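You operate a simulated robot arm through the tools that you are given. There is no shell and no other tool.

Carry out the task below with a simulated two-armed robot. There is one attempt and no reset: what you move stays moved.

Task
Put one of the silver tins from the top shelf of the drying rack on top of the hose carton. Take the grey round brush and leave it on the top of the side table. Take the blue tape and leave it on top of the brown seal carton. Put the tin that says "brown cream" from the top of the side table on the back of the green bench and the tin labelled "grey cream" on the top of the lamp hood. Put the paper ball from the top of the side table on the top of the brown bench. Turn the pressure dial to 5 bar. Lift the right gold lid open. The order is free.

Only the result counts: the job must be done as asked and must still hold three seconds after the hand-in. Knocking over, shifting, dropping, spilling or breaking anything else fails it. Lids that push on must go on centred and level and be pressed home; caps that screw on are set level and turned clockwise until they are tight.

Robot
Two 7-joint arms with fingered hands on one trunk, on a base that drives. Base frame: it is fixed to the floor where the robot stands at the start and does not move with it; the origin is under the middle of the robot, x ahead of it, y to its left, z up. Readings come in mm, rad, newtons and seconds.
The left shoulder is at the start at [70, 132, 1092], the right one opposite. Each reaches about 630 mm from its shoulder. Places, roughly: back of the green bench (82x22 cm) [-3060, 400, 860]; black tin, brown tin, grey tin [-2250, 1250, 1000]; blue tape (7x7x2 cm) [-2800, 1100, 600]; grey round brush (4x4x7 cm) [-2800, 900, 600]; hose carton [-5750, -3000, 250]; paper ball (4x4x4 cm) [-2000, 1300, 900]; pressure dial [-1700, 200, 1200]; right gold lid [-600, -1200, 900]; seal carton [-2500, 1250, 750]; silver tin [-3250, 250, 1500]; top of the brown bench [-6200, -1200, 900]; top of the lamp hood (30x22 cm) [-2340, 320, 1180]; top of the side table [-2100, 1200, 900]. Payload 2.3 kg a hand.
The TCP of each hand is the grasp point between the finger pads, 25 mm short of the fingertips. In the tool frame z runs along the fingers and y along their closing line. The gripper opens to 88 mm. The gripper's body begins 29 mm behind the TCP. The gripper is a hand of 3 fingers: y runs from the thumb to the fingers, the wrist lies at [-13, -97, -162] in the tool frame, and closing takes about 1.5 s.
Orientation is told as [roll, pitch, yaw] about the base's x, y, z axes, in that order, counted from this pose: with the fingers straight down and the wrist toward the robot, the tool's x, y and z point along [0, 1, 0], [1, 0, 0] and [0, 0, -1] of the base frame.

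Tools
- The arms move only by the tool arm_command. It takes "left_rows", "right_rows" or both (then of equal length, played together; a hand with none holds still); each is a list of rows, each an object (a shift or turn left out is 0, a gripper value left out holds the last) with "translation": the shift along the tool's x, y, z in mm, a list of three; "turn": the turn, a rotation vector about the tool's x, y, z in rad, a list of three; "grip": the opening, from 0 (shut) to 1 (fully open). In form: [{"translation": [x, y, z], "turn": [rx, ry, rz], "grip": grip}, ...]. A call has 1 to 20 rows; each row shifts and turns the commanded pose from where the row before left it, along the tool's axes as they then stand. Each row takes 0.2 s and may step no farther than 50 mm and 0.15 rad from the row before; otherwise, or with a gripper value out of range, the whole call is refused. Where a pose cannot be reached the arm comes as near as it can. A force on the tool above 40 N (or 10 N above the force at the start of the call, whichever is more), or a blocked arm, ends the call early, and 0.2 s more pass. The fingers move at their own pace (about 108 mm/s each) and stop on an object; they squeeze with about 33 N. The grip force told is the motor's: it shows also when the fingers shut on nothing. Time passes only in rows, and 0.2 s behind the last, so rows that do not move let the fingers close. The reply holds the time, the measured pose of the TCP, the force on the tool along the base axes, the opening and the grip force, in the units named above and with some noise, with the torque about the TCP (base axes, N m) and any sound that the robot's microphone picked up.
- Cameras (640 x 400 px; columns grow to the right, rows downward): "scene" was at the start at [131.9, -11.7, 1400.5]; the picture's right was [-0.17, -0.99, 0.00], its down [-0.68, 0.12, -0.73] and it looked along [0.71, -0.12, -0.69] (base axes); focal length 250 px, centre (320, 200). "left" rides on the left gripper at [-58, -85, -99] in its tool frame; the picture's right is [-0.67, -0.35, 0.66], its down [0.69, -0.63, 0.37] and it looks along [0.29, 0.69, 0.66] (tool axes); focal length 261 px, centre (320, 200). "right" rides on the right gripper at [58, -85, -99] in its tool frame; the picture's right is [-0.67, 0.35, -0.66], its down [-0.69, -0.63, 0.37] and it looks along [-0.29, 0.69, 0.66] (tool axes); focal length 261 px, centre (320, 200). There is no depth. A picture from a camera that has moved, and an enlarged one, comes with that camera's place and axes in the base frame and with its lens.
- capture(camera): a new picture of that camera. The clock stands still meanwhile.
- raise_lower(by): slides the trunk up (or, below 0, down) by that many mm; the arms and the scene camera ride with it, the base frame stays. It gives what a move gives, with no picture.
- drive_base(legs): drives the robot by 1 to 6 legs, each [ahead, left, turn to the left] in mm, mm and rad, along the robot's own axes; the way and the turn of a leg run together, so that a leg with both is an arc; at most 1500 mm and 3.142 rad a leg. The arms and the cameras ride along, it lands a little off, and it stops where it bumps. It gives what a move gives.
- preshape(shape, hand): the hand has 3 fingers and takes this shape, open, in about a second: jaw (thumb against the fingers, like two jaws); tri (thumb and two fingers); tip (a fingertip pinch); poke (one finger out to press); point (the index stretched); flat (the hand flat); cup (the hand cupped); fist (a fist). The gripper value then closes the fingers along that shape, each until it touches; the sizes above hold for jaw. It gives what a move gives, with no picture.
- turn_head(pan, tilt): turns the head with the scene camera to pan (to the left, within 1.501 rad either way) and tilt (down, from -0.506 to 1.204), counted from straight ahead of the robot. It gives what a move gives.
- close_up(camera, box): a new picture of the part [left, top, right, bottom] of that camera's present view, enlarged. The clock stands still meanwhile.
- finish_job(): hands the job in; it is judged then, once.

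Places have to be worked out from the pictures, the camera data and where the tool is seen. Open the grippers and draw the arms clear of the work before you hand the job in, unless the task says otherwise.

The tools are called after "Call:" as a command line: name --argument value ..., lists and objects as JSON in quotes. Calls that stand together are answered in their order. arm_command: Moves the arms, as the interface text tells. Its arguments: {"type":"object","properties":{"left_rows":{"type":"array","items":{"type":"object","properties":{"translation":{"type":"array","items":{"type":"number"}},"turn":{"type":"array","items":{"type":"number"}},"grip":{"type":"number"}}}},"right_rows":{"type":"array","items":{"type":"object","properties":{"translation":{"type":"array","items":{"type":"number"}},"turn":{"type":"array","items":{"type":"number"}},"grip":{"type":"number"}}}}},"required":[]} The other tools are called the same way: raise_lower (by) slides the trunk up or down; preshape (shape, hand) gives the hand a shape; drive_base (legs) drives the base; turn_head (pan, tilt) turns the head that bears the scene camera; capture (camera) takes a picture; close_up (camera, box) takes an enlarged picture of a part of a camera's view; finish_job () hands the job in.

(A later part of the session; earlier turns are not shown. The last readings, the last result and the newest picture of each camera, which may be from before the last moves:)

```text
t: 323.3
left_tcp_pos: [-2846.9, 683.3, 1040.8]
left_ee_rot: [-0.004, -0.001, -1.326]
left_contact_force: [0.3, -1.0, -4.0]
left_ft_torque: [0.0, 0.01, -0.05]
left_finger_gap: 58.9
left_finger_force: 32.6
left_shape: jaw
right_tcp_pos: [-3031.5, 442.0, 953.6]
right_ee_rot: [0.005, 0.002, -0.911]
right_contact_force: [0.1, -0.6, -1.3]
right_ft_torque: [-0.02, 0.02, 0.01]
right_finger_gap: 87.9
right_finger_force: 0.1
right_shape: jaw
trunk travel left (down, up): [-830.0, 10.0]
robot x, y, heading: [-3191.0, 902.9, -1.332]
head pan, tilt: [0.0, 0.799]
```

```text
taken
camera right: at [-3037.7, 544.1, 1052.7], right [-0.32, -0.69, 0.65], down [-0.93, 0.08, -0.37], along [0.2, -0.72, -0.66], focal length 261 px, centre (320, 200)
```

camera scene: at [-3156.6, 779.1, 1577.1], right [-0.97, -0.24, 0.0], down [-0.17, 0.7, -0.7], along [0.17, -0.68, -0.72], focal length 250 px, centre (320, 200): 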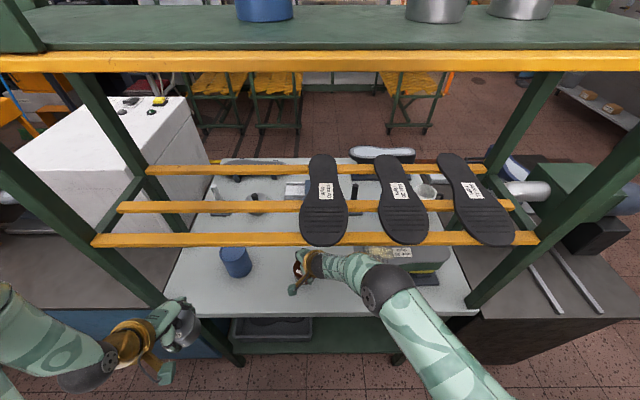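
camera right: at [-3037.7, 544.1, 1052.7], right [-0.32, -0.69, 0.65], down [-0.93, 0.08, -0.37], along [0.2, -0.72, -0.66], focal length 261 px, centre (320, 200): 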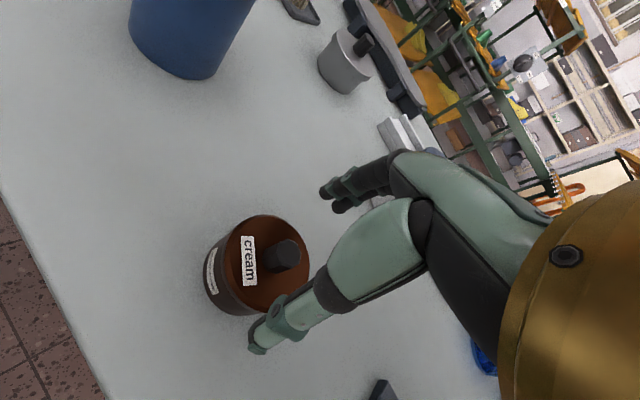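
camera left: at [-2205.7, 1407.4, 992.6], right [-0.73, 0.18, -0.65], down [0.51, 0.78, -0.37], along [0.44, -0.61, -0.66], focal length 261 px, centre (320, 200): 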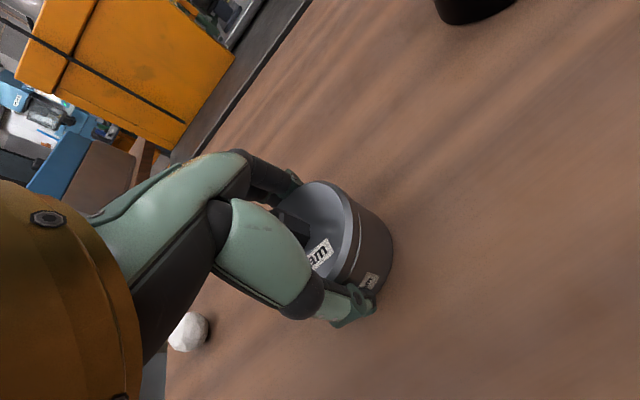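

The brown tin stands on the bench back. I raise a touch and drive back north out of the rack.

Call:
arm_command --right_rows '[{"translation": [0, 0, -6]}, {"turn": [0, 0, 0]}]'

Call:
drive_base --legs '[[-200, 0, 0]]'

Call:
turn_head --pan -0.1 --tilt 0.6

Call:
capture --camera "scene"

Call:
close_up --camera "scene" --box '[200, 180, 460, 340]'

```text
t: 323.9
left_tcp_pos: [-2848.4, 685.9, 1041.9]
left_ee_rot: [-0.003, -0.002, -1.325]
left_contact_force: [1.1, 0.3, -3.7]
left_ft_torque: [-0.01, 0.02, -0.02]
left_finger_gap: 58.9
left_finger_force: 33.9
left_shape: jaw
right_tcp_pos: [-3033.2, 446.4, 958.6]
right_ee_rot: [0.004, 0.002, -0.908]
right_contact_force: [0.5, 1.0, 0.7]
right_ft_torque: [0.01, 0.03, -0.02]
right_finger_gap: 87.6
right_finger_force: 0.0
right_shape: jaw
trunk travel left (down, up): [-830.0, 10.0]
robot x, y, heading: [-3188.7, 902.1, -1.329]
head pan, tilt: [0.0, 0.799]
```

```text
t: 325.5
left_tcp_pos: [-2893.0, 868.2, 1041.1]
left_ee_rot: [-0.003, 0.005, -1.326]
left_contact_force: [0.0, 0.0, -3.0]
left_ft_torque: [0.01, 0.01, 0.02]
left_finger_gap: 58.8
left_finger_force: 33.6
left_shape: jaw
right_tcp_pos: [-3077.4, 626.7, 956.2]
right_ee_rot: [0.007, 0.003, -0.909]
right_contact_force: [0.3, -0.2, -0.1]
right_ft_torque: [-0.01, -0.01, -0.03]
right_finger_gap: 88.1
right_finger_force: 0.0
right_shape: jaw
trunk travel left (down, up): [-830.0, 10.0]
robot x, y, heading: [-3235.9, 1091.0, -1.327]
head pan, tilt: [0.0, 0.799]
```

```text
t: 326.2
left_tcp_pos: [-2893.3, 872.0, 1041.1]
left_ee_rot: [-0.004, 0.0, -1.327]
left_contact_force: [0.7, 0.1, -2.7]
left_ft_torque: [0.02, 0.01, 0.06]
left_finger_gap: 58.9
left_finger_force: 33.1
left_shape: jaw
right_tcp_pos: [-3077.6, 630.0, 957.2]
right_ee_rot: [0.002, 0.003, -0.911]
right_contact_force: [0.7, -0.8, -0.8]
right_ft_torque: [-0.03, 0.06, -0.01]
right_finger_gap: 88.1
right_finger_force: 0.0
right_shape: jaw
trunk travel left (down, up): [-830.0, 10.0]
robot x, y, heading: [-3237.4, 1092.3, -1.326]
head pan, tilt: [-0.099, 0.6]
```

```text
taken
camera scene: at [-3209.7, 959.5, 1593.9], right [-0.99, -0.14, 0.0], down [-0.08, 0.56, -0.82], along [0.12, -0.82, -0.57], focal length 250 px, centre (320, 200)
```

scene: 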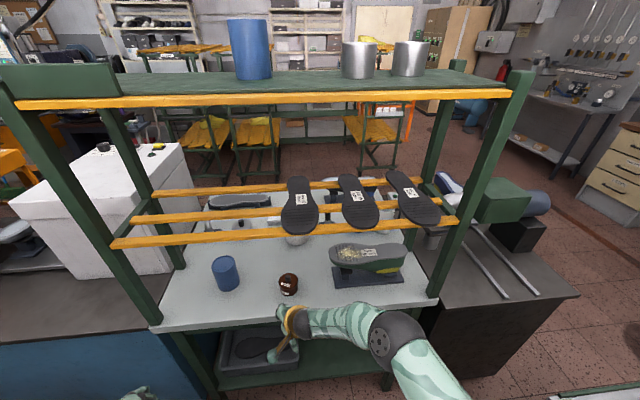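

```text
2.46 times, centred on (330, 260) of scene
camera zoom: at [-3209.7, 959.5, 1593.9], right [-0.99, -0.14, 0.0], down [-0.08, 0.56, -0.82], along [0.12, -0.82, -0.57], focal length 615 px, centre (295, 52)
```

zoom: 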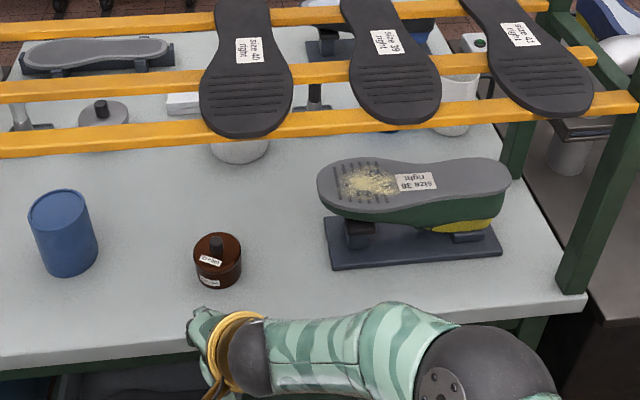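

Brown tin is placed well. While here I examine the silver tins on the top shelf closely to plan that pick.

Call:
close_up --camera "scene" --box '[300, 20, 460, 120]'

Call:
close_up --camera "scene" --box '[330, 30, 440, 90]'

```text
4.00 times, centred on (380, 70) of scene
camera zoom: at [-3209.7, 959.5, 1593.9], right [-0.99, -0.14, 0.0], down [-0.08, 0.56, -0.82], along [0.12, -0.82, -0.57], focal length 999 px, centre (80, 720)
```

zoom: 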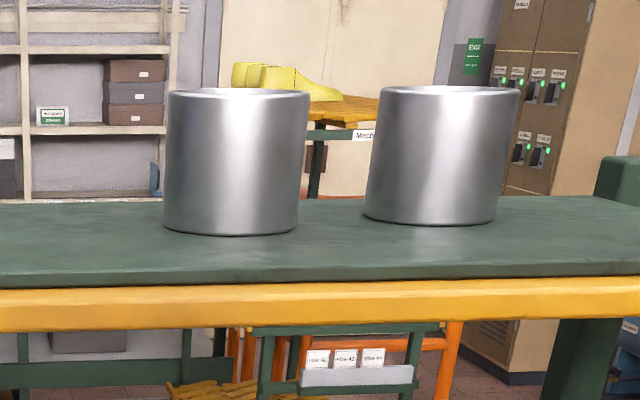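

```text
5.82 times, centred on (385, 60) of scene
camera zoom: at [-3209.7, 959.5, 1593.9], right [-0.99, -0.14, 0.0], down [-0.08, 0.56, -0.82], along [0.12, -0.82, -0.57], focal length 1453 px, centre (-58, 1014)
```

zoom: 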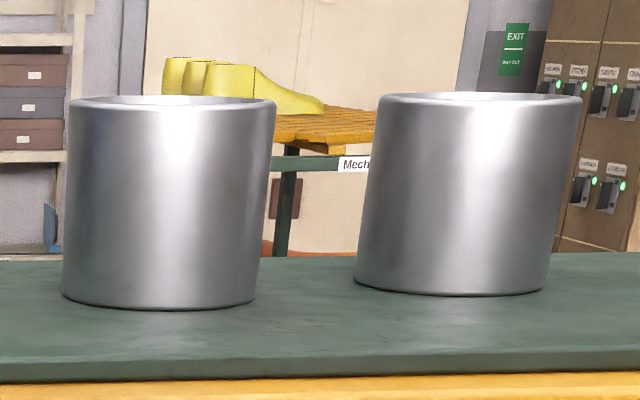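

The silver tins look like open cans about 80 mm across, right at the limit of an outside grip. I bring the right hand back to a tucked pose and move closer to measure one properly.

Call:
arm_command --right_rows '[{"translation": [8, -33, -20]}, {"translation": [-5, -38, -20]}, {"translation": [-20, -35, -25]}, {"translation": [-30, -25, -25]}, {"translation": [-35, -20, -25]}, {"translation": [-35, -15, -25]}, {"turn": [0, 0, 0]}]'

Call:
raise_lower --by 10

Call:
drive_base --legs '[[210, -20, 0]]'

Call:
turn_head --pan -0.3 --tilt 0.15

Call:
capture --camera "scene"

```text
t: 327.8
left_tcp_pos: [-2893.0, 871.8, 1041.0]
left_ee_rot: [-0.002, 0.001, -1.325]
left_contact_force: [0.0, 0.1, -4.0]
left_ft_torque: [0.05, -0.01, -0.01]
left_finger_gap: 59.1
left_finger_force: 33.0
left_shape: jaw
right_tcp_pos: [-3272.9, 689.2, 1102.1]
right_ee_rot: [0.005, 0.002, -0.91]
right_contact_force: [-0.4, 0.5, -0.5]
right_ft_torque: [0.0, 0.0, 0.01]
right_finger_gap: 88.0
right_finger_force: 0.1
right_shape: jaw
trunk travel left (down, up): [-830.0, 10.0]
robot x, y, heading: [-3233.3, 1094.5, -1.326]
head pan, tilt: [-0.099, 0.6]
```

```text
t: 328.4
left_tcp_pos: [-2893.5, 872.0, 1052.8]
left_ee_rot: [-0.005, 0.002, -1.326]
left_contact_force: [-0.4, 0.1, -3.3]
left_ft_torque: [-0.01, -0.01, -0.01]
left_finger_gap: 58.9
left_finger_force: 33.1
left_shape: jaw
right_tcp_pos: [-3272.5, 689.3, 1113.2]
right_ee_rot: [0.003, 0.003, -0.91]
right_contact_force: [0.2, -0.5, -0.5]
right_ft_torque: [0.0, 0.0, -0.01]
right_finger_gap: 87.9
right_finger_force: 0.1
right_shape: jaw
trunk travel left (down, up): [-840.0, 0.0]
robot x, y, heading: [-3233.6, 1095.4, -1.33]
head pan, tilt: [-0.099, 0.6]
```

```text
t: 330.1
left_tcp_pos: [-2865.9, 673.6, 1051.8]
left_ee_rot: [-0.004, 0.001, -1.328]
left_contact_force: [-0.1, -0.4, -3.5]
left_ft_torque: [0.01, 0.02, -0.01]
left_finger_gap: 58.9
left_finger_force: 33.6
left_shape: jaw
right_tcp_pos: [-3246.3, 499.6, 1107.4]
right_ee_rot: [0.015, 0.025, -0.904]
right_contact_force: [-1.4, 1.5, -2.6]
right_ft_torque: [-0.04, -0.11, -0.05]
right_finger_gap: 87.8
right_finger_force: 0.0
right_shape: jaw
trunk travel left (down, up): [-840.0, 0.0]
robot x, y, heading: [-3207.8, 897.6, -1.331]
head pan, tilt: [-0.099, 0.6]
stopped in leg 1: the force on the tool passed its limit at 52 N (the readings are from after the stop); the commanded pose is now the measured one
```

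```text
t: 331.0
left_tcp_pos: [-2865.9, 673.5, 1051.4]
left_ee_rot: [-0.004, 0.0, -1.326]
left_contact_force: [0.2, -0.1, -3.1]
left_ft_torque: [0.0, -0.02, -0.02]
left_finger_gap: 58.9
left_finger_force: 33.3
left_shape: jaw
right_tcp_pos: [-3246.7, 498.8, 1107.2]
right_ee_rot: [0.014, 0.024, -0.906]
right_contact_force: [-0.9, 1.8, -4.3]
right_ft_torque: [-0.05, -0.07, -0.02]
right_finger_gap: 88.1
right_finger_force: 0.0
right_shape: jaw
trunk travel left (down, up): [-840.0, 0.0]
robot x, y, heading: [-3208.4, 897.4, -1.328]
head pan, tilt: [-0.3, 0.15]
```

```text
taken
camera scene: at [-3200.6, 757.5, 1645.4], right [-1.0, 0.06, 0.0], down [0.01, 0.15, -0.99], along [-0.06, -0.99, -0.15], focal length 250 px, centre (320, 200)
```

scene: 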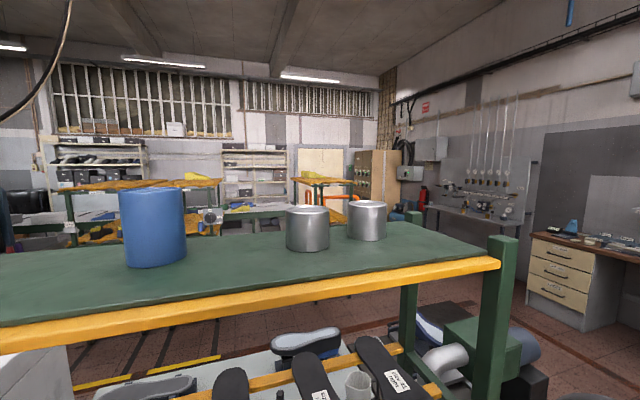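

The right hand bumped the rack front (52 N). I back off immediately and check the slats and soles.

Call:
drive_base --legs '[[-120, 0, 0]]'

Call:
turn_head --pan -0.1 --tilt 0.6

Call:
capture --camera "scene"

Call:
close_up --camera "scene" --box '[200, 160, 480, 340]'

```text
t: 332.2
left_tcp_pos: [-2891.6, 783.8, 1050.1]
left_ee_rot: [-0.004, 0.005, -1.327]
left_contact_force: [0.2, -0.4, -3.3]
left_ft_torque: [0.02, 0.03, -0.01]
left_finger_gap: 58.5
left_finger_force: 33.3
left_shape: jaw
right_tcp_pos: [-3271.2, 606.4, 1106.6]
right_ee_rot: [0.016, 0.029, -0.902]
right_contact_force: [0.5, 0.0, -0.7]
right_ft_torque: [0.0, 0.01, 0.0]
right_finger_gap: 87.9
right_finger_force: 0.1
right_shape: jaw
trunk travel left (down, up): [-840.0, 0.0]
robot x, y, heading: [-3236.3, 1006.5, -1.323]
head pan, tilt: [-0.3, 0.15]
```

```text
t: 333.1
left_tcp_pos: [-2892.8, 789.1, 1051.9]
left_ee_rot: [-0.004, -0.001, -1.327]
left_contact_force: [0.3, -0.6, -3.1]
left_ft_torque: [0.0, 0.02, -0.01]
left_finger_gap: 58.8
left_finger_force: 33.0
left_shape: jaw
right_tcp_pos: [-3272.7, 613.1, 1107.6]
right_ee_rot: [0.013, 0.025, -0.901]
right_contact_force: [0.4, -0.5, -1.0]
right_ft_torque: [0.0, 0.02, -0.02]
right_finger_gap: 88.1
right_finger_force: 0.0
right_shape: jaw
trunk travel left (down, up): [-840.0, 0.0]
robot x, y, heading: [-3235.9, 1010.3, -1.328]
head pan, tilt: [-0.099, 0.6]
```

```text
taken
camera scene: at [-3209.8, 878.0, 1604.2], right [-0.99, -0.14, 0.0], down [-0.08, 0.56, -0.83], along [0.12, -0.82, -0.56], focal length 250 px, centre (320, 200)
```

scene: 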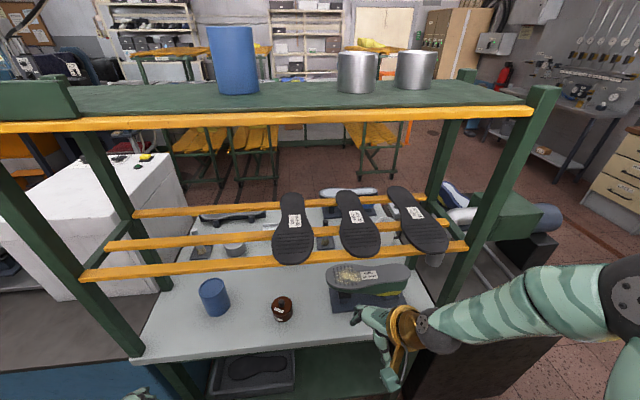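

```text
2.22 times, centred on (340, 250) of scene
camera zoom: at [-3209.8, 878.0, 1604.2], right [-0.99, -0.14, 0.0], down [-0.08, 0.56, -0.83], along [0.12, -0.82, -0.56], focal length 555 px, centre (276, 89)
```

zoom: 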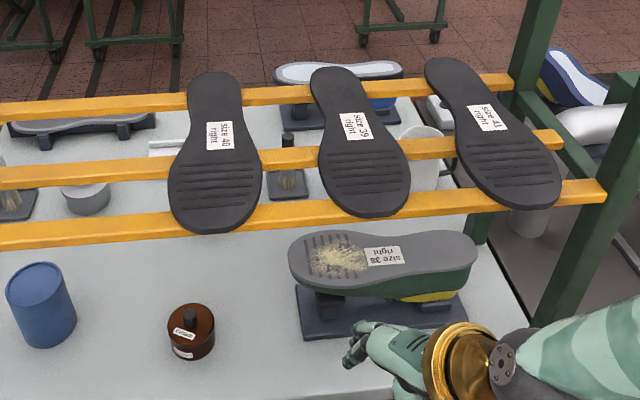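

The soles, stand and tin are all where they were. I zoom in on the silver tins from here for measurement.

Call:
close_up --camera "scene" --box '[320, 30, 450, 110]'

Call:
turn_head --pan -0.2 --tilt 0.25

Call:
close_up --camera "scene" --box '[250, 130, 410, 230]'

```text
4.92 times, centred on (385, 70) of scene
camera zoom: at [-3209.8, 878.0, 1604.2], right [-0.99, -0.14, 0.0], down [-0.08, 0.56, -0.83], along [0.12, -0.82, -0.56], focal length 1229 px, centre (0, 840)
```

zoom: 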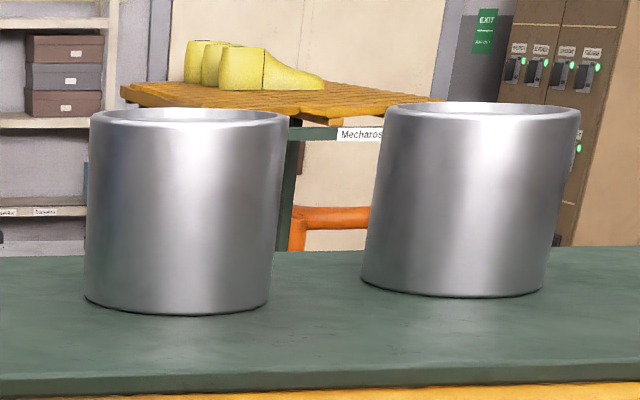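

```text
t: 333.9
left_tcp_pos: [-2893.0, 788.9, 1051.4]
left_ee_rot: [-0.004, 0.001, -1.324]
left_contact_force: [0.0, 0.2, -3.0]
left_ft_torque: [0.0, 0.02, 0.01]
left_finger_gap: 58.7
left_finger_force: 33.2
left_shape: jaw
right_tcp_pos: [-3272.4, 612.5, 1109.3]
right_ee_rot: [0.013, 0.025, -0.903]
right_contact_force: [-0.3, -0.3, -0.8]
right_ft_torque: [0.01, 0.02, 0.02]
right_finger_gap: 88.0
right_finger_force: 0.0
right_shape: jaw
trunk travel left (down, up): [-840.0, 0.0]
robot x, y, heading: [-3233.4, 1011.1, -1.331]
head pan, tilt: [-0.201, 0.25]
```

```text
4.00 times, centred on (330, 180) of scene
camera zoom: at [-3218.0, 870.6, 1636.2], right [-1.0, -0.04, 0.0], down [-0.01, 0.25, -0.97], along [0.04, -0.97, -0.25], focal length 999 px, centre (280, 280)
```

zoom: 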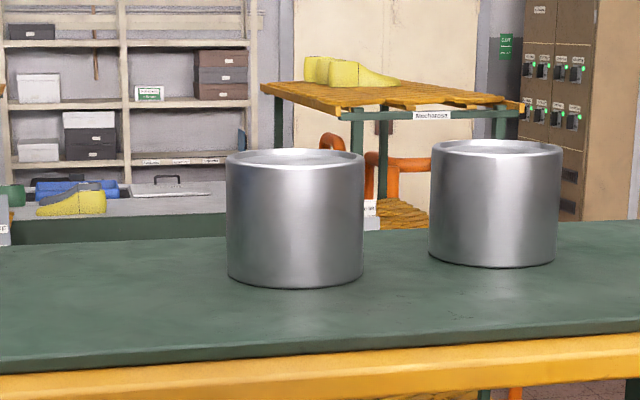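

Measurements: tin ø≈74 mm, shelf z≈1503, tin centre 165 mm in from the shelf edge — that pick needs care and a free left side, so I first deliver the grey tin. I back out and drive around the west end to the south aisle.

Call:
drive_base --legs '[[-650, 0, 0], [0, -1300, 0], [0, -720, 0]]'

Call:
turn_head --pan 0.0 --tilt 0.5

Call:
capture --camera "scene"

```text
t: 347.2
left_tcp_pos: [-4993.9, 890.7, 1051.4]
left_ee_rot: [-0.006, 0.001, -1.284]
left_contact_force: [0.5, -0.3, -2.4]
left_ft_torque: [0.0, 0.0, 0.03]
left_finger_gap: 58.9
left_finger_force: 33.3
left_shape: jaw
right_tcp_pos: [-5365.6, 696.5, 1107.2]
right_ee_rot: [0.011, 0.027, -0.858]
right_contact_force: [0.3, 0.4, 0.3]
right_ft_torque: [-0.01, 0.01, 0.0]
right_finger_gap: 88.0
right_finger_force: 0.0
right_shape: jaw
trunk travel left (down, up): [-840.0, 0.0]
robot x, y, heading: [-5348.1, 1100.4, -1.293]
head pan, tilt: [-0.201, 0.25]
```

```text
t: 348.0
left_tcp_pos: [-4995.0, 890.8, 1051.6]
left_ee_rot: [-0.004, 0.002, -1.282]
left_contact_force: [0.4, -0.6, -3.0]
left_ft_torque: [0.02, 0.01, -0.02]
left_finger_gap: 58.7
left_finger_force: 32.4
left_shape: jaw
right_tcp_pos: [-5367.6, 697.2, 1107.4]
right_ee_rot: [0.015, 0.023, -0.859]
right_contact_force: [0.5, -0.1, 0.4]
right_ft_torque: [0.02, 0.02, 0.01]
right_finger_gap: 87.8
right_finger_force: 0.2
right_shape: jaw
trunk travel left (down, up): [-840.0, 0.0]
robot x, y, heading: [-5347.3, 1099.8, -1.284]
head pan, tilt: [0.0, 0.499]
```

```text
taken
camera scene: at [-5305.9, 963.5, 1613.2], right [-0.96, -0.28, 0.0], down [-0.13, 0.46, -0.88], along [0.25, -0.84, -0.48], focal length 250 px, centre (320, 200)
```

scene: 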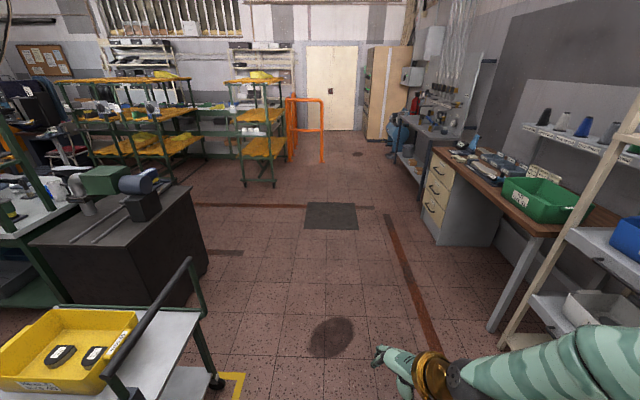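

The way south is clear; I also see the brown bench on the right. I correct heading and drive south to the front aisle, then turn to face north.

Call:
drive_base --legs '[[0, 0, -0.05], [1300, 0, 0], [1270, 0, 0], [0, 0, 3.14]]'

Call:
turn_head --pan -0.5 --tilt 0.4

Call:
capture --camera "scene"

```text
t: 368.0
left_tcp_pos: [-5106.4, -1134.2, 1051.2]
left_ee_rot: [-0.004, 0.002, 1.814]
left_contact_force: [0.3, -0.4, -3.3]
left_ft_torque: [0.03, 0.0, 0.0]
left_finger_gap: 58.5
left_finger_force: 33.4
left_shape: jaw
right_tcp_pos: [-4725.5, -956.9, 1107.6]
right_ee_rot: [0.013, 0.024, 2.239]
right_contact_force: [-0.1, -0.1, -0.8]
right_ft_torque: [-0.01, 0.03, -0.04]
right_finger_gap: 88.1
right_finger_force: 0.0
right_shape: jaw
trunk travel left (down, up): [-840.0, 0.0]
robot x, y, heading: [-4759.9, -1359.2, 1.813]
head pan, tilt: [0.0, 0.499]
```

```text
t: 369.0
left_tcp_pos: [-5106.5, -1134.6, 1051.5]
left_ee_rot: [-0.002, 0.002, 1.814]
left_contact_force: [0.2, -0.3, -2.9]
left_ft_torque: [-0.02, -0.03, -0.03]
left_finger_gap: 58.6
left_finger_force: 33.5
left_shape: jaw
right_tcp_pos: [-4727.1, -958.2, 1108.6]
right_ee_rot: [0.014, 0.023, 2.238]
right_contact_force: [-0.1, 0.8, -0.1]
right_ft_torque: [0.02, -0.01, -0.01]
right_finger_gap: 87.8
right_finger_force: 0.0
right_shape: jaw
trunk travel left (down, up): [-840.0, 0.0]
robot x, y, heading: [-4762.6, -1356.4, 1.809]
head pan, tilt: [-0.499, 0.4]
```

```text
taken
camera scene: at [-4752.8, -1215.6, 1622.3], right [0.97, -0.26, 0.0], down [-0.1, -0.38, -0.92], along [0.24, 0.89, -0.39], focal length 250 px, centre (320, 200)
```

scene: 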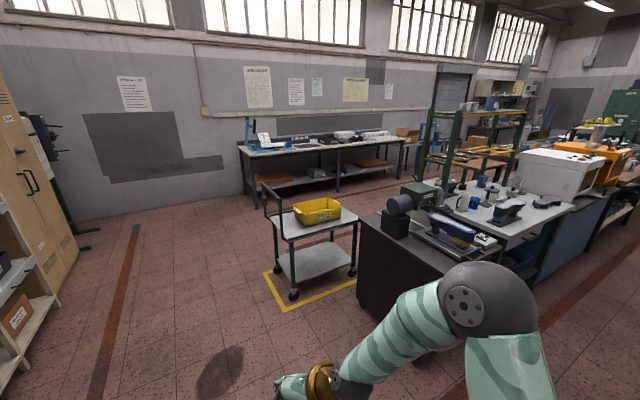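

I'm in the south aisle facing north. I strafe east about 2.8 m to stand in front of the lamp hood.

Call:
drive_base --legs '[[0, -1450, 0], [0, -1380, 0]]'

Call:
turn_head --pan 0.1 --tilt 0.4

Call:
capture --camera "scene"

Call:
close_up --camera "scene" --box '[220, 130, 420, 255]'

```text
t: 382.8
left_tcp_pos: [-2348.5, -412.3, 1051.2]
left_ee_rot: [-0.007, 0.001, 1.821]
left_contact_force: [0.6, -0.3, -2.5]
left_ft_torque: [-0.02, -0.02, -0.01]
left_finger_gap: 58.7
left_finger_force: 33.2
left_shape: jaw
right_tcp_pos: [-1969.4, -234.8, 1108.1]
right_ee_rot: [0.012, 0.025, 2.242]
right_contact_force: [-1.3, 0.1, 0.3]
right_ft_torque: [-0.01, 0.02, -0.01]
right_finger_gap: 87.9
right_finger_force: 0.1
right_shape: jaw
trunk travel left (down, up): [-840.0, 0.0]
robot x, y, heading: [-2006.9, -631.9, 1.819]
head pan, tilt: [-0.499, 0.4]
```

```text
t: 383.8
left_tcp_pos: [-2347.4, -412.1, 1051.8]
left_ee_rot: [-0.003, 0.002, 1.821]
left_contact_force: [-0.1, 0.0, -3.4]
left_ft_torque: [-0.01, -0.01, -0.01]
left_finger_gap: 58.4
left_finger_force: 33.0
left_shape: jaw
right_tcp_pos: [-1969.0, -233.7, 1107.9]
right_ee_rot: [0.013, 0.024, 2.242]
right_contact_force: [0.6, -0.2, -0.4]
right_ft_torque: [-0.02, 0.0, 0.0]
right_finger_gap: 88.0
right_finger_force: 0.1
right_shape: jaw
trunk travel left (down, up): [-840.0, 0.0]
robot x, y, heading: [-2006.3, -632.7, 1.817]
head pan, tilt: [0.099, 0.4]
```

```text
taken
camera scene: at [-2048.3, -493.6, 1622.2], right [0.94, 0.34, 0.0], down [0.13, -0.37, -0.92], along [-0.31, 0.87, -0.39], focal length 250 px, centre (320, 200)
```

scene: 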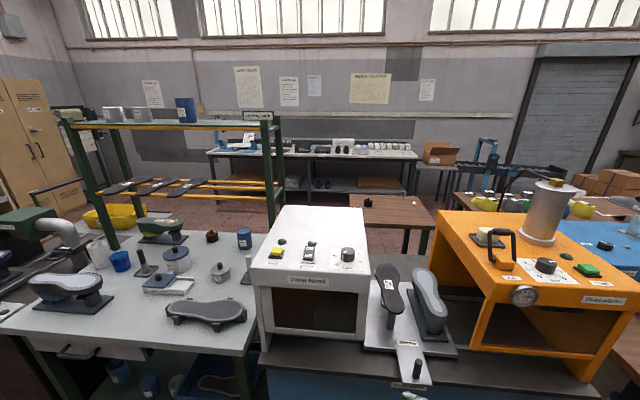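

```text
3.20 times, centred on (320, 192) of scene
camera zoom: at [-2048.3, -493.6, 1622.2], right [0.94, 0.34, 0.0], down [0.13, -0.37, -0.92], along [-0.31, 0.87, -0.39], focal length 799 px, centre (320, 224)
```

zoom: 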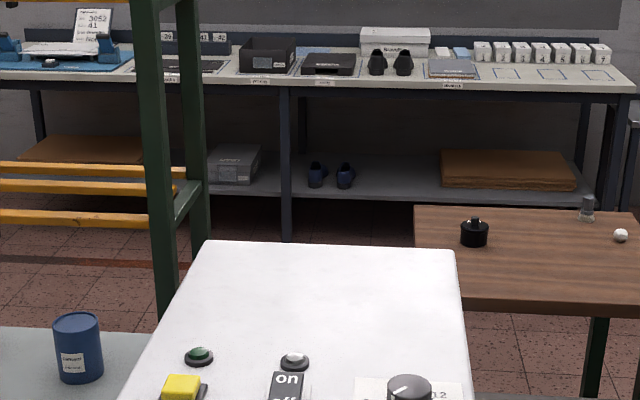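

The hood's top has a free area behind its controls (edge-to-edge Y' 560–978, z ≈ 1180). I raise both hands well above the hood and press before moving in.

Call:
arm_command --left_rows '[{"translation": [0, 0, -40]}, {"translation": [0, 0, -40]}, {"translation": [0, 0, -40]}, {"translation": [0, 0, -40]}, {"translation": [0, 0, -40]}, {"translation": [0, 0, -35]}, {"turn": [0, 0, 0]}]' --right_rows '[{"translation": [0, -10, -40]}, {"translation": [0, -10, -40]}, {"translation": [0, -10, -40]}, {"translation": [0, -10, -40]}, {"translation": [0, -10, -30]}, {"translation": [0, 0, -10]}, {"turn": [0, 0, 0]}]'

Call:
capture --camera "scene"

```text
t: 385.4
left_tcp_pos: [-2360.0, -405.5, 1283.4]
left_ee_rot: [-0.004, 0.004, 1.821]
left_contact_force: [-0.4, 0.2, -3.6]
left_ft_torque: [0.01, -0.02, -0.02]
left_finger_gap: 58.1
left_finger_force: 33.1
left_shape: jaw
left hand out of reach, approached as far as the arm can: row 1, 2
right_tcp_pos: [-1957.8, -249.8, 1190.5]
right_ee_rot: [0.034, 0.038, 2.259]
right_contact_force: [-0.5, -0.4, 0.1]
right_ft_torque: [-0.02, -0.03, -0.01]
right_finger_gap: 88.1
right_finger_force: 0.0
right_shape: jaw
right hand out of reach, approached as far as the arm can: row 3, 4, 5, 6
trunk travel left (down, up): [-840.0, 0.0]
robot x, y, heading: [-2002.9, -631.8, 1.82]
head pan, tilt: [0.099, 0.4]
```

```text
taken
camera scene: at [-2048.4, -492.8, 1622.2], right [0.94, 0.34, 0.0], down [0.13, -0.37, -0.92], along [-0.31, 0.87, -0.39], focal length 250 px, centre (320, 200)
```

scene: 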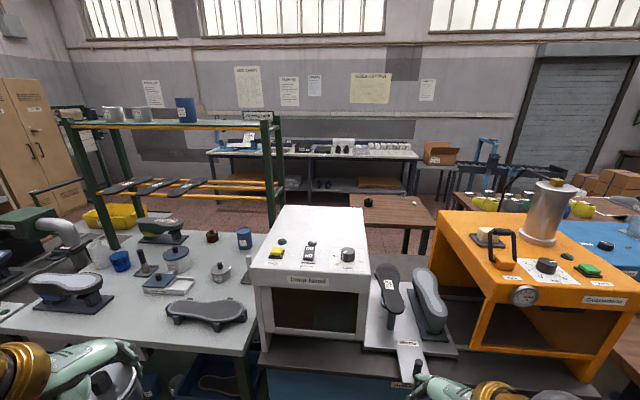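

Left tin is at z 1283, clear of the hood; the right hand at z 1190 passes between hood and press. I drive ahead 375 mm.

Call:
drive_base --legs '[[375, 0, 0]]'

Call:
turn_head --pan 0.15 --tilt 0.8

Call:
capture --camera "scene"

```text
t: 387.8
left_tcp_pos: [-2456.1, -44.5, 1284.0]
left_ee_rot: [-0.002, 0.001, 1.831]
left_contact_force: [0.4, 0.5, -2.3]
left_ft_torque: [-0.04, -0.04, 0.02]
left_finger_gap: 58.3
left_finger_force: 32.6
left_shape: jaw
right_tcp_pos: [-2055.8, 114.2, 1192.0]
right_ee_rot: [0.034, 0.035, 2.272]
right_contact_force: [-0.6, 0.3, 0.0]
right_ft_torque: [-0.01, -0.02, 0.05]
right_finger_gap: 87.9
right_finger_force: 0.0
right_shape: jaw
trunk travel left (down, up): [-840.0, 0.0]
robot x, y, heading: [-2097.0, -263.7, 1.826]
head pan, tilt: [0.099, 0.4]
```

```text
t: 388.6
left_tcp_pos: [-2457.4, -42.5, 1282.8]
left_ee_rot: [-0.005, 0.002, 1.831]
left_contact_force: [0.2, -1.1, -3.4]
left_ft_torque: [0.04, -0.05, 0.0]
left_finger_gap: 58.3
left_finger_force: 32.8
left_shape: jaw
right_tcp_pos: [-2058.5, 117.0, 1190.0]
right_ee_rot: [0.036, 0.036, 2.273]
right_contact_force: [-0.1, 0.2, -0.4]
right_ft_torque: [0.0, 0.0, -0.02]
right_finger_gap: 87.9
right_finger_force: 0.0
right_shape: jaw
trunk travel left (down, up): [-840.0, 0.0]
robot x, y, heading: [-2095.9, -263.0, 1.827]
head pan, tilt: [0.15, 0.799]
```

```text
taken
camera scene: at [-2144.1, -138.3, 1587.2], right [0.92, 0.4, 0.0], down [0.28, -0.66, -0.7], along [-0.28, 0.64, -0.72], focal length 250 px, centre (320, 200)
```

scene: 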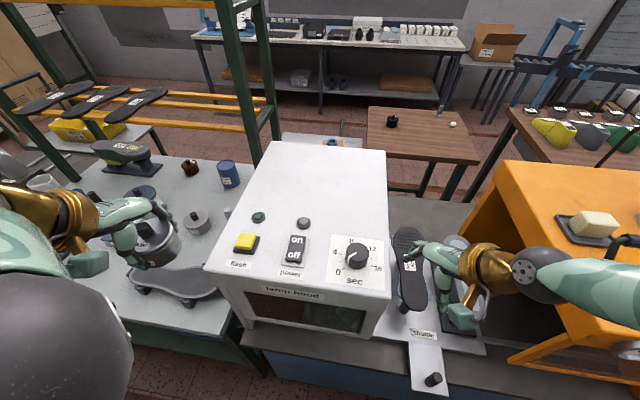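

I move the grey tin over the free rear area of the hood, toward [-2307, 261], staying at z ≈ 1284.

Call:
arm_command --left_rows '[{"translation": [-10, 40, 0]}, {"translation": [-20, 38, 0]}, {"translation": [-30, 34, 0]}, {"translation": [-30, 34, 0]}, {"translation": [-32, 30, 0]}, {"translation": [-34, 28, 0]}, {"translation": [-34, 26, 0]}, {"translation": [-32, 26, 0]}, {"turn": [0, 0, 0]}, {"turn": [0, 0, 0]}]'

Call:
capture --camera "scene"

Call:
capture --camera "left"

```text
t: 390.8
left_tcp_pos: [-2337.4, 243.1, 1278.2]
left_ee_rot: [-0.006, 0.002, 1.828]
left_contact_force: [0.1, 0.6, -3.3]
left_ft_torque: [0.01, -0.06, -0.01]
left_finger_gap: 58.4
left_finger_force: 33.4
left_shape: jaw
left hand out of reach, approached as far as the arm can: row 8
right_tcp_pos: [-2057.0, 117.0, 1191.4]
right_ee_rot: [0.036, 0.035, 2.273]
right_contact_force: [-0.6, 0.5, 0.9]
right_ft_torque: [-0.01, -0.03, 0.0]
right_finger_gap: 88.0
right_finger_force: 0.0
right_shape: jaw
trunk travel left (down, up): [-840.0, 0.0]
robot x, y, heading: [-2100.6, -262.5, 1.827]
head pan, tilt: [0.15, 0.799]
```

```text
taken
camera scene: at [-2143.8, -138.6, 1587.1], right [0.92, 0.4, 0.0], down [0.28, -0.66, -0.7], along [-0.28, 0.64, -0.72], focal length 250 px, centre (320, 200)
```

scene: 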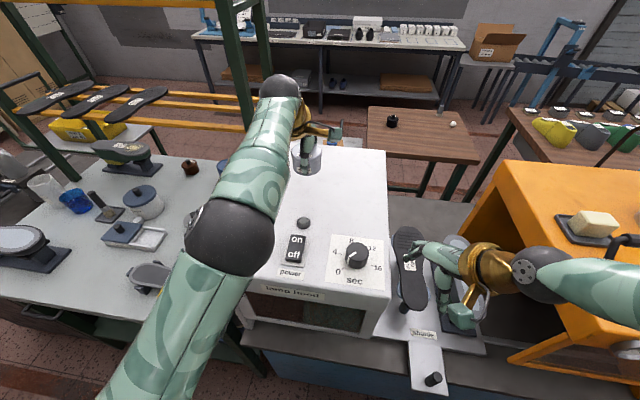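

```text
taken
camera left: at [-2259.8, 176.3, 1379.1], right [0.74, -0.17, -0.65], down [-0.5, -0.78, -0.37], along [-0.45, 0.6, -0.66], focal length 261 px, centre (320, 200)
```

left: 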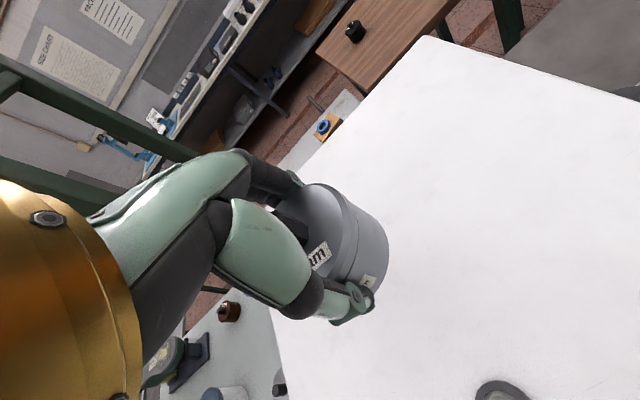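

The tin is above the hood's rear area (Y' ≈ 790). I lower and nudge farther back as reach allows.

Call:
arm_command --left_rows '[{"translation": [0, 0, 20]}, {"translation": [0, 5, 15]}, {"translation": [-5, 10, 5]}, {"translation": [-5, 10, 0]}, {"turn": [0, 0, 0]}]'

Call:
capture --camera "left"

```text
t: 392.0
left_tcp_pos: [-2339.9, 256.1, 1240.1]
left_ee_rot: [-0.005, 0.002, 1.827]
left_contact_force: [-0.8, -0.4, -3.2]
left_ft_torque: [-0.01, 0.0, 0.01]
left_finger_gap: 58.1
left_finger_force: 33.2
left_shape: jaw
left hand out of reach, approached as far as the arm can: row 4
right_tcp_pos: [-2057.1, 117.4, 1190.0]
right_ee_rot: [0.034, 0.037, 2.274]
right_contact_force: [-0.4, 0.2, 0.2]
right_ft_torque: [-0.01, 0.02, 0.0]
right_finger_gap: 87.9
right_finger_force: 0.1
right_shape: jaw
trunk travel left (down, up): [-840.0, 0.0]
robot x, y, heading: [-2099.1, -263.4, 1.825]
head pan, tilt: [0.15, 0.799]
```

```text
taken
camera left: at [-2261.1, 189.1, 1340.4], right [0.74, -0.17, -0.65], down [-0.5, -0.78, -0.37], along [-0.45, 0.6, -0.66], focal length 261 px, centre (320, 200)
```

left: 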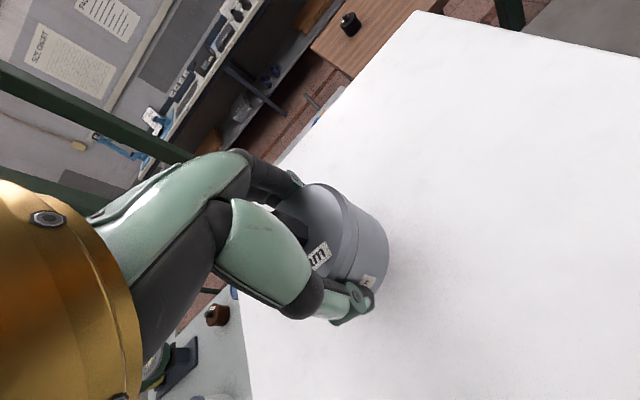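

Now at Y' ≈ 803. I lower in small steps to contact.

Call:
arm_command --left_rows '[{"translation": [0, 0, 9]}, {"translation": [0, 0, 8]}, {"turn": [0, 0, 0]}]'

Call:
arm_command --left_rows '[{"translation": [0, 0, 3]}, {"translation": [0, 0, 3]}, {"turn": [0, 0, 0]}]'

```text
t: 392.8
left_tcp_pos: [-2339.4, 256.9, 1223.7]
left_ee_rot: [-0.005, 0.0, 1.831]
left_contact_force: [0.1, 0.7, -3.4]
left_ft_torque: [0.02, -0.01, -0.02]
left_finger_gap: 58.0
left_finger_force: 33.2
left_shape: jaw
right_tcp_pos: [-2056.1, 116.7, 1191.1]
right_ee_rot: [0.038, 0.036, 2.272]
right_contact_force: [0.8, -0.2, 0.9]
right_ft_torque: [-0.01, -0.01, 0.0]
right_finger_gap: 87.8
right_finger_force: 0.0
right_shape: jaw
trunk travel left (down, up): [-840.0, 0.0]
robot x, y, heading: [-2099.0, -266.1, 1.825]
head pan, tilt: [0.15, 0.799]
```

```text
t: 393.6
left_tcp_pos: [-2339.3, 257.4, 1216.5]
left_ee_rot: [-0.004, 0.005, 1.828]
left_contact_force: [-0.3, -1.0, -2.9]
left_ft_torque: [0.02, 0.01, -0.01]
left_finger_gap: 58.1
left_finger_force: 33.1
left_shape: jaw
right_tcp_pos: [-2057.4, 118.6, 1189.2]
right_ee_rot: [0.036, 0.037, 2.274]
right_contact_force: [0.0, -0.1, 0.5]
right_ft_torque: [-0.02, 0.03, -0.02]
right_finger_gap: 87.8
right_finger_force: 0.1
right_shape: jaw
trunk travel left (down, up): [-840.0, 0.0]
robot x, y, heading: [-2098.5, -266.0, 1.828]
head pan, tilt: [0.15, 0.799]
```

Call:
arm_command --left_rows '[{"translation": [0, 0, 3]}, {"translation": [0, 0, 2]}, {"turn": [0, 0, 0]}]'

Call:
close_up --camera "left" --box '[260, 160, 420, 340]'

```text
t: 394.4
left_tcp_pos: [-2338.9, 257.3, 1211.6]
left_ee_rot: [-0.004, 0.004, 1.832]
left_contact_force: [-0.1, -0.6, -3.1]
left_ft_torque: [-0.02, -0.05, 0.0]
left_finger_gap: 58.2
left_finger_force: 33.0
left_shape: jaw
right_tcp_pos: [-2056.4, 118.7, 1190.3]
right_ee_rot: [0.034, 0.038, 2.273]
right_contact_force: [0.1, -0.2, 0.0]
right_ft_torque: [0.04, -0.01, -0.02]
right_finger_gap: 87.8
right_finger_force: 0.1
right_shape: jaw
trunk travel left (down, up): [-840.0, 0.0]
robot x, y, heading: [-2101.7, -263.5, 1.83]
head pan, tilt: [0.15, 0.799]
```

```text
2.22 times, centred on (340, 250) of left
camera zoom: at [-2261.0, 190.1, 1311.5], right [0.74, -0.17, -0.65], down [-0.5, -0.79, -0.37], along [-0.45, 0.6, -0.66], focal length 579 px, centre (276, 89)
```

zoom: 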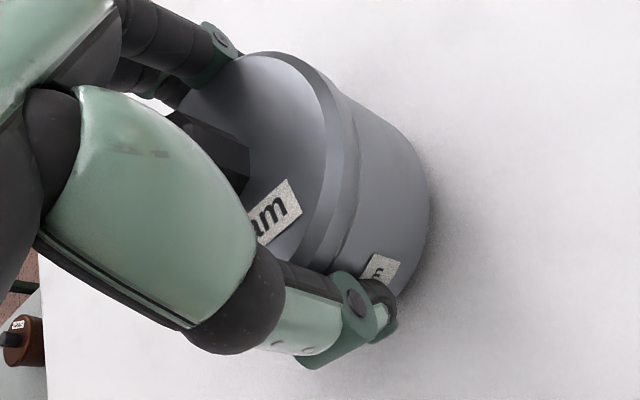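

Call:
arm_command --left_rows '[{"translation": [0, 0, 3]}, {"translation": [0, 0, 2]}, {"turn": [0, 0, 0]}]'

Call:
arm_command --left_rows '[{"translation": [0, 0, 2.5]}, {"translation": [0, 0, 2]}, {"turn": [0, 0, 0]}]'

```text
t: 395.2
left_tcp_pos: [-2338.2, 257.5, 1205.9]
left_ee_rot: [-0.005, 0.003, 1.831]
left_contact_force: [0.3, -0.1, -3.1]
left_ft_torque: [0.02, -0.05, 0.0]
left_finger_gap: 58.2
left_finger_force: 32.5
left_shape: jaw
right_tcp_pos: [-2057.2, 117.4, 1189.6]
right_ee_rot: [0.035, 0.038, 2.271]
right_contact_force: [0.2, 0.4, 0.4]
right_ft_torque: [-0.03, 0.01, 0.01]
right_finger_gap: 87.8
right_finger_force: 0.1
right_shape: jaw
trunk travel left (down, up): [-840.0, 0.0]
robot x, y, heading: [-2100.2, -264.2, 1.828]
head pan, tilt: [0.15, 0.799]
```

```text
t: 396.0
left_tcp_pos: [-2337.5, 257.1, 1204.7]
left_ee_rot: [-0.004, -0.001, 1.831]
left_contact_force: [-1.0, 2.6, 6.5]
left_ft_torque: [-0.14, -0.06, 0.02]
left_finger_gap: 57.9
left_finger_force: 32.6
left_shape: jaw
right_tcp_pos: [-2056.7, 116.7, 1190.9]
right_ee_rot: [0.034, 0.037, 2.273]
right_contact_force: [0.0, 0.0, 0.3]
right_ft_torque: [0.02, 0.02, 0.02]
right_finger_gap: 87.8
right_finger_force: 0.1
right_shape: jaw
trunk travel left (down, up): [-840.0, 0.0]
robot x, y, heading: [-2102.1, -263.7, 1.826]
head pan, tilt: [0.15, 0.799]
```

The tin rests on the hood (z ≈ 1167). I open and lift straight up.

Call:
arm_command --left_rows '[{"grip": 1.0}, {"grip": 1.0}, {"grip": 1.0}, {"translation": [0, 0, -20]}, {"translation": [0, 0, -25]}, {"translation": [0, 0, -25]}, {"translation": [0, 0, -10]}, {"turn": [0, 0, 0]}]'

Call:
capture --camera "left"

Call:
capture --camera "scene"

```text
t: 397.8
left_tcp_pos: [-2341.7, 252.2, 1282.5]
left_ee_rot: [-0.003, 0.001, 1.825]
left_contact_force: [0.5, 0.0, 0.5]
left_ft_torque: [0.02, 0.0, -0.02]
left_finger_gap: 88.0
left_finger_force: 0.1
left_shape: jaw
left hand out of reach, approached as far as the arm can: row 6
right_tcp_pos: [-2055.4, 117.9, 1189.7]
right_ee_rot: [0.034, 0.035, 2.272]
right_contact_force: [-0.3, 0.3, 0.1]
right_ft_torque: [0.0, 0.01, 0.0]
right_finger_gap: 87.9
right_finger_force: 0.0
right_shape: jaw
trunk travel left (down, up): [-840.0, 0.0]
robot x, y, heading: [-2097.0, -261.6, 1.83]
head pan, tilt: [0.15, 0.799]
```

```text
taken
camera left: at [-2264.2, 184.4, 1382.6], right [0.74, -0.17, -0.65], down [-0.5, -0.78, -0.37], along [-0.45, 0.6, -0.66], focal length 261 px, centre (320, 200)
```

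left: 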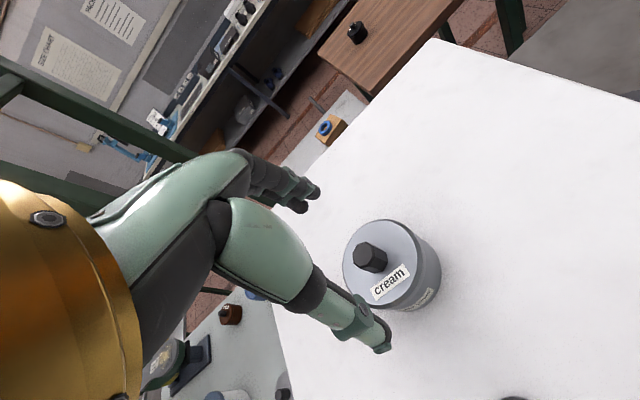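

```text
taken
camera scene: at [-2143.1, -139.1, 1587.2], right [0.92, 0.4, 0.0], down [0.28, -0.66, -0.7], along [-0.28, 0.64, -0.72], focal length 250 px, centre (320, 200)
```

scene: 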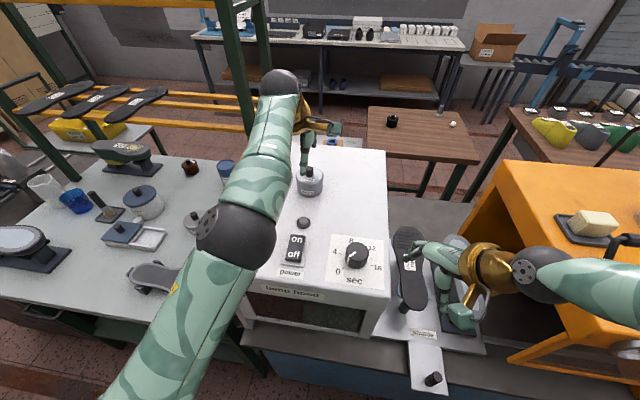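

The grey tin is on the lamp hood. I back away from the hood and travel back around the west end to the north aisle.

Call:
drive_base --legs '[[-390, 0, 0], [0, 1450, 0], [0, 1390, 0], [1300, 0, 0], [1250, 0, 0]]'

Call:
turn_head --pan -0.6 --tilt 0.4

Call:
capture --camera "scene"

```text
t: 425.5
left_tcp_pos: [-5700.1, 1645.9, 1283.7]
left_ee_rot: [-0.004, 0.001, 1.877]
left_contact_force: [-0.4, 0.5, -0.1]
left_ft_torque: [-0.01, -0.02, 0.03]
left_finger_gap: 87.6
left_finger_force: 0.1
left_shape: jaw
right_tcp_pos: [-5408.5, 1525.4, 1190.7]
right_ee_rot: [0.034, 0.036, 2.323]
right_contact_force: [0.3, 0.5, 0.1]
right_ft_torque: [-0.03, -0.01, 0.0]
right_finger_gap: 87.9
right_finger_force: 0.1
right_shape: jaw
trunk travel left (down, up): [-840.0, 0.0]
robot x, y, heading: [-5433.7, 1142.0, 1.874]
head pan, tilt: [0.15, 0.799]
```

```text
t: 426.6
left_tcp_pos: [-5699.8, 1645.5, 1283.1]
left_ee_rot: [-0.003, 0.0, 1.878]
left_contact_force: [-0.3, 0.7, 0.3]
left_ft_torque: [-0.02, -0.02, -0.03]
left_finger_gap: 87.3
left_finger_force: 0.0
left_shape: jaw
right_tcp_pos: [-5409.4, 1526.1, 1190.4]
right_ee_rot: [0.036, 0.038, 2.323]
right_contact_force: [0.2, -1.0, -0.7]
right_ft_torque: [0.02, -0.02, 0.0]
right_finger_gap: 88.1
right_finger_force: 0.1
right_shape: jaw
trunk travel left (down, up): [-840.0, 0.0]
robot x, y, heading: [-5433.9, 1138.7, 1.875]
head pan, tilt: [-0.6, 0.4]
```

```text
taken
camera scene: at [-5419.7, 1282.1, 1622.3], right [0.96, -0.29, 0.0], down [-0.11, -0.37, -0.92], along [0.27, 0.88, -0.39], focal length 250 px, centre (320, 200)
```

scene: 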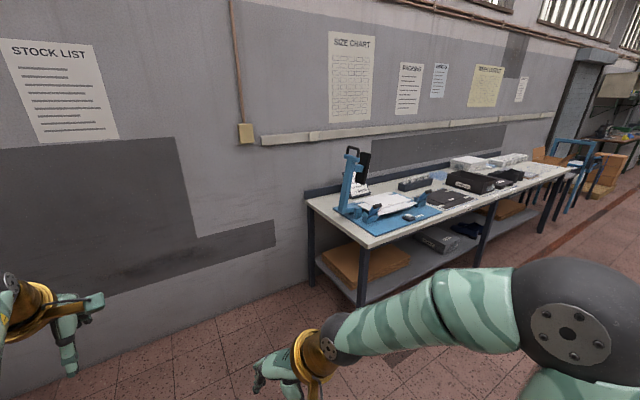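

I turn around to face south and strafe east to line up with the rack.

Call:
drive_base --legs '[[0, 0, 3.074], [0, 1000, 0], [0, 940, 0]]'

Call:
turn_head --pan 0.0 --tilt 0.35

Call:
capture --camera "scene"

```text
t: 443.8
left_tcp_pos: [-3273.5, 1263.1, 1283.3]
left_ee_rot: [-0.006, 0.0, -1.229]
left_contact_force: [-0.1, -0.5, -0.6]
left_ft_torque: [-0.02, -0.01, 0.02]
left_finger_gap: 87.9
left_finger_force: 0.0
left_shape: jaw
right_tcp_pos: [-3569.5, 1371.5, 1190.6]
right_ee_rot: [0.037, 0.037, -0.786]
right_contact_force: [0.5, -0.1, 0.2]
right_ft_torque: [-0.01, 0.0, -0.01]
right_finger_gap: 88.1
right_finger_force: 0.1
right_shape: jaw
trunk travel left (down, up): [-840.0, 0.0]
robot x, y, heading: [-3557.7, 1757.2, -1.23]
head pan, tilt: [-0.6, 0.4]
```

```text
t: 444.8
left_tcp_pos: [-3271.3, 1263.7, 1282.8]
left_ee_rot: [-0.002, -0.001, -1.231]
left_contact_force: [0.3, 0.6, -0.6]
left_ft_torque: [-0.01, -0.01, 0.02]
left_finger_gap: 87.8
left_finger_force: 0.1
left_shape: jaw
right_tcp_pos: [-3568.3, 1373.8, 1190.3]
right_ee_rot: [0.034, 0.037, -0.787]
right_contact_force: [0.4, 0.3, 0.1]
right_ft_torque: [0.03, -0.01, 0.01]
right_finger_gap: 87.8
right_finger_force: 0.1
right_shape: jaw
trunk travel left (down, up): [-840.0, 0.0]
robot x, y, heading: [-3557.4, 1758.6, -1.23]
head pan, tilt: [0.0, 0.351]
```

```text
taken
camera scene: at [-3509.7, 1624.6, 1626.8], right [-0.94, -0.33, 0.0], down [-0.11, 0.32, -0.94], along [0.31, -0.89, -0.34], focal length 250 px, centre (320, 200)
```

scene: 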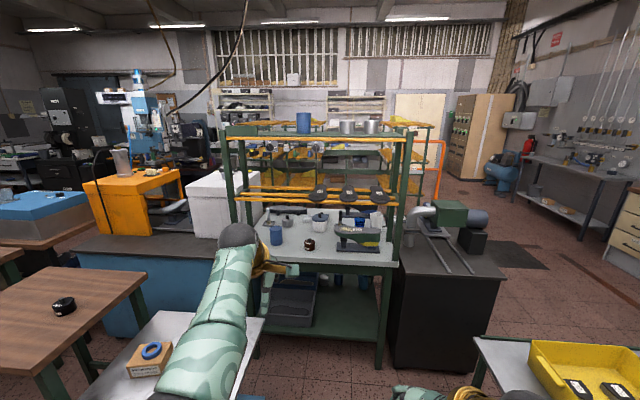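

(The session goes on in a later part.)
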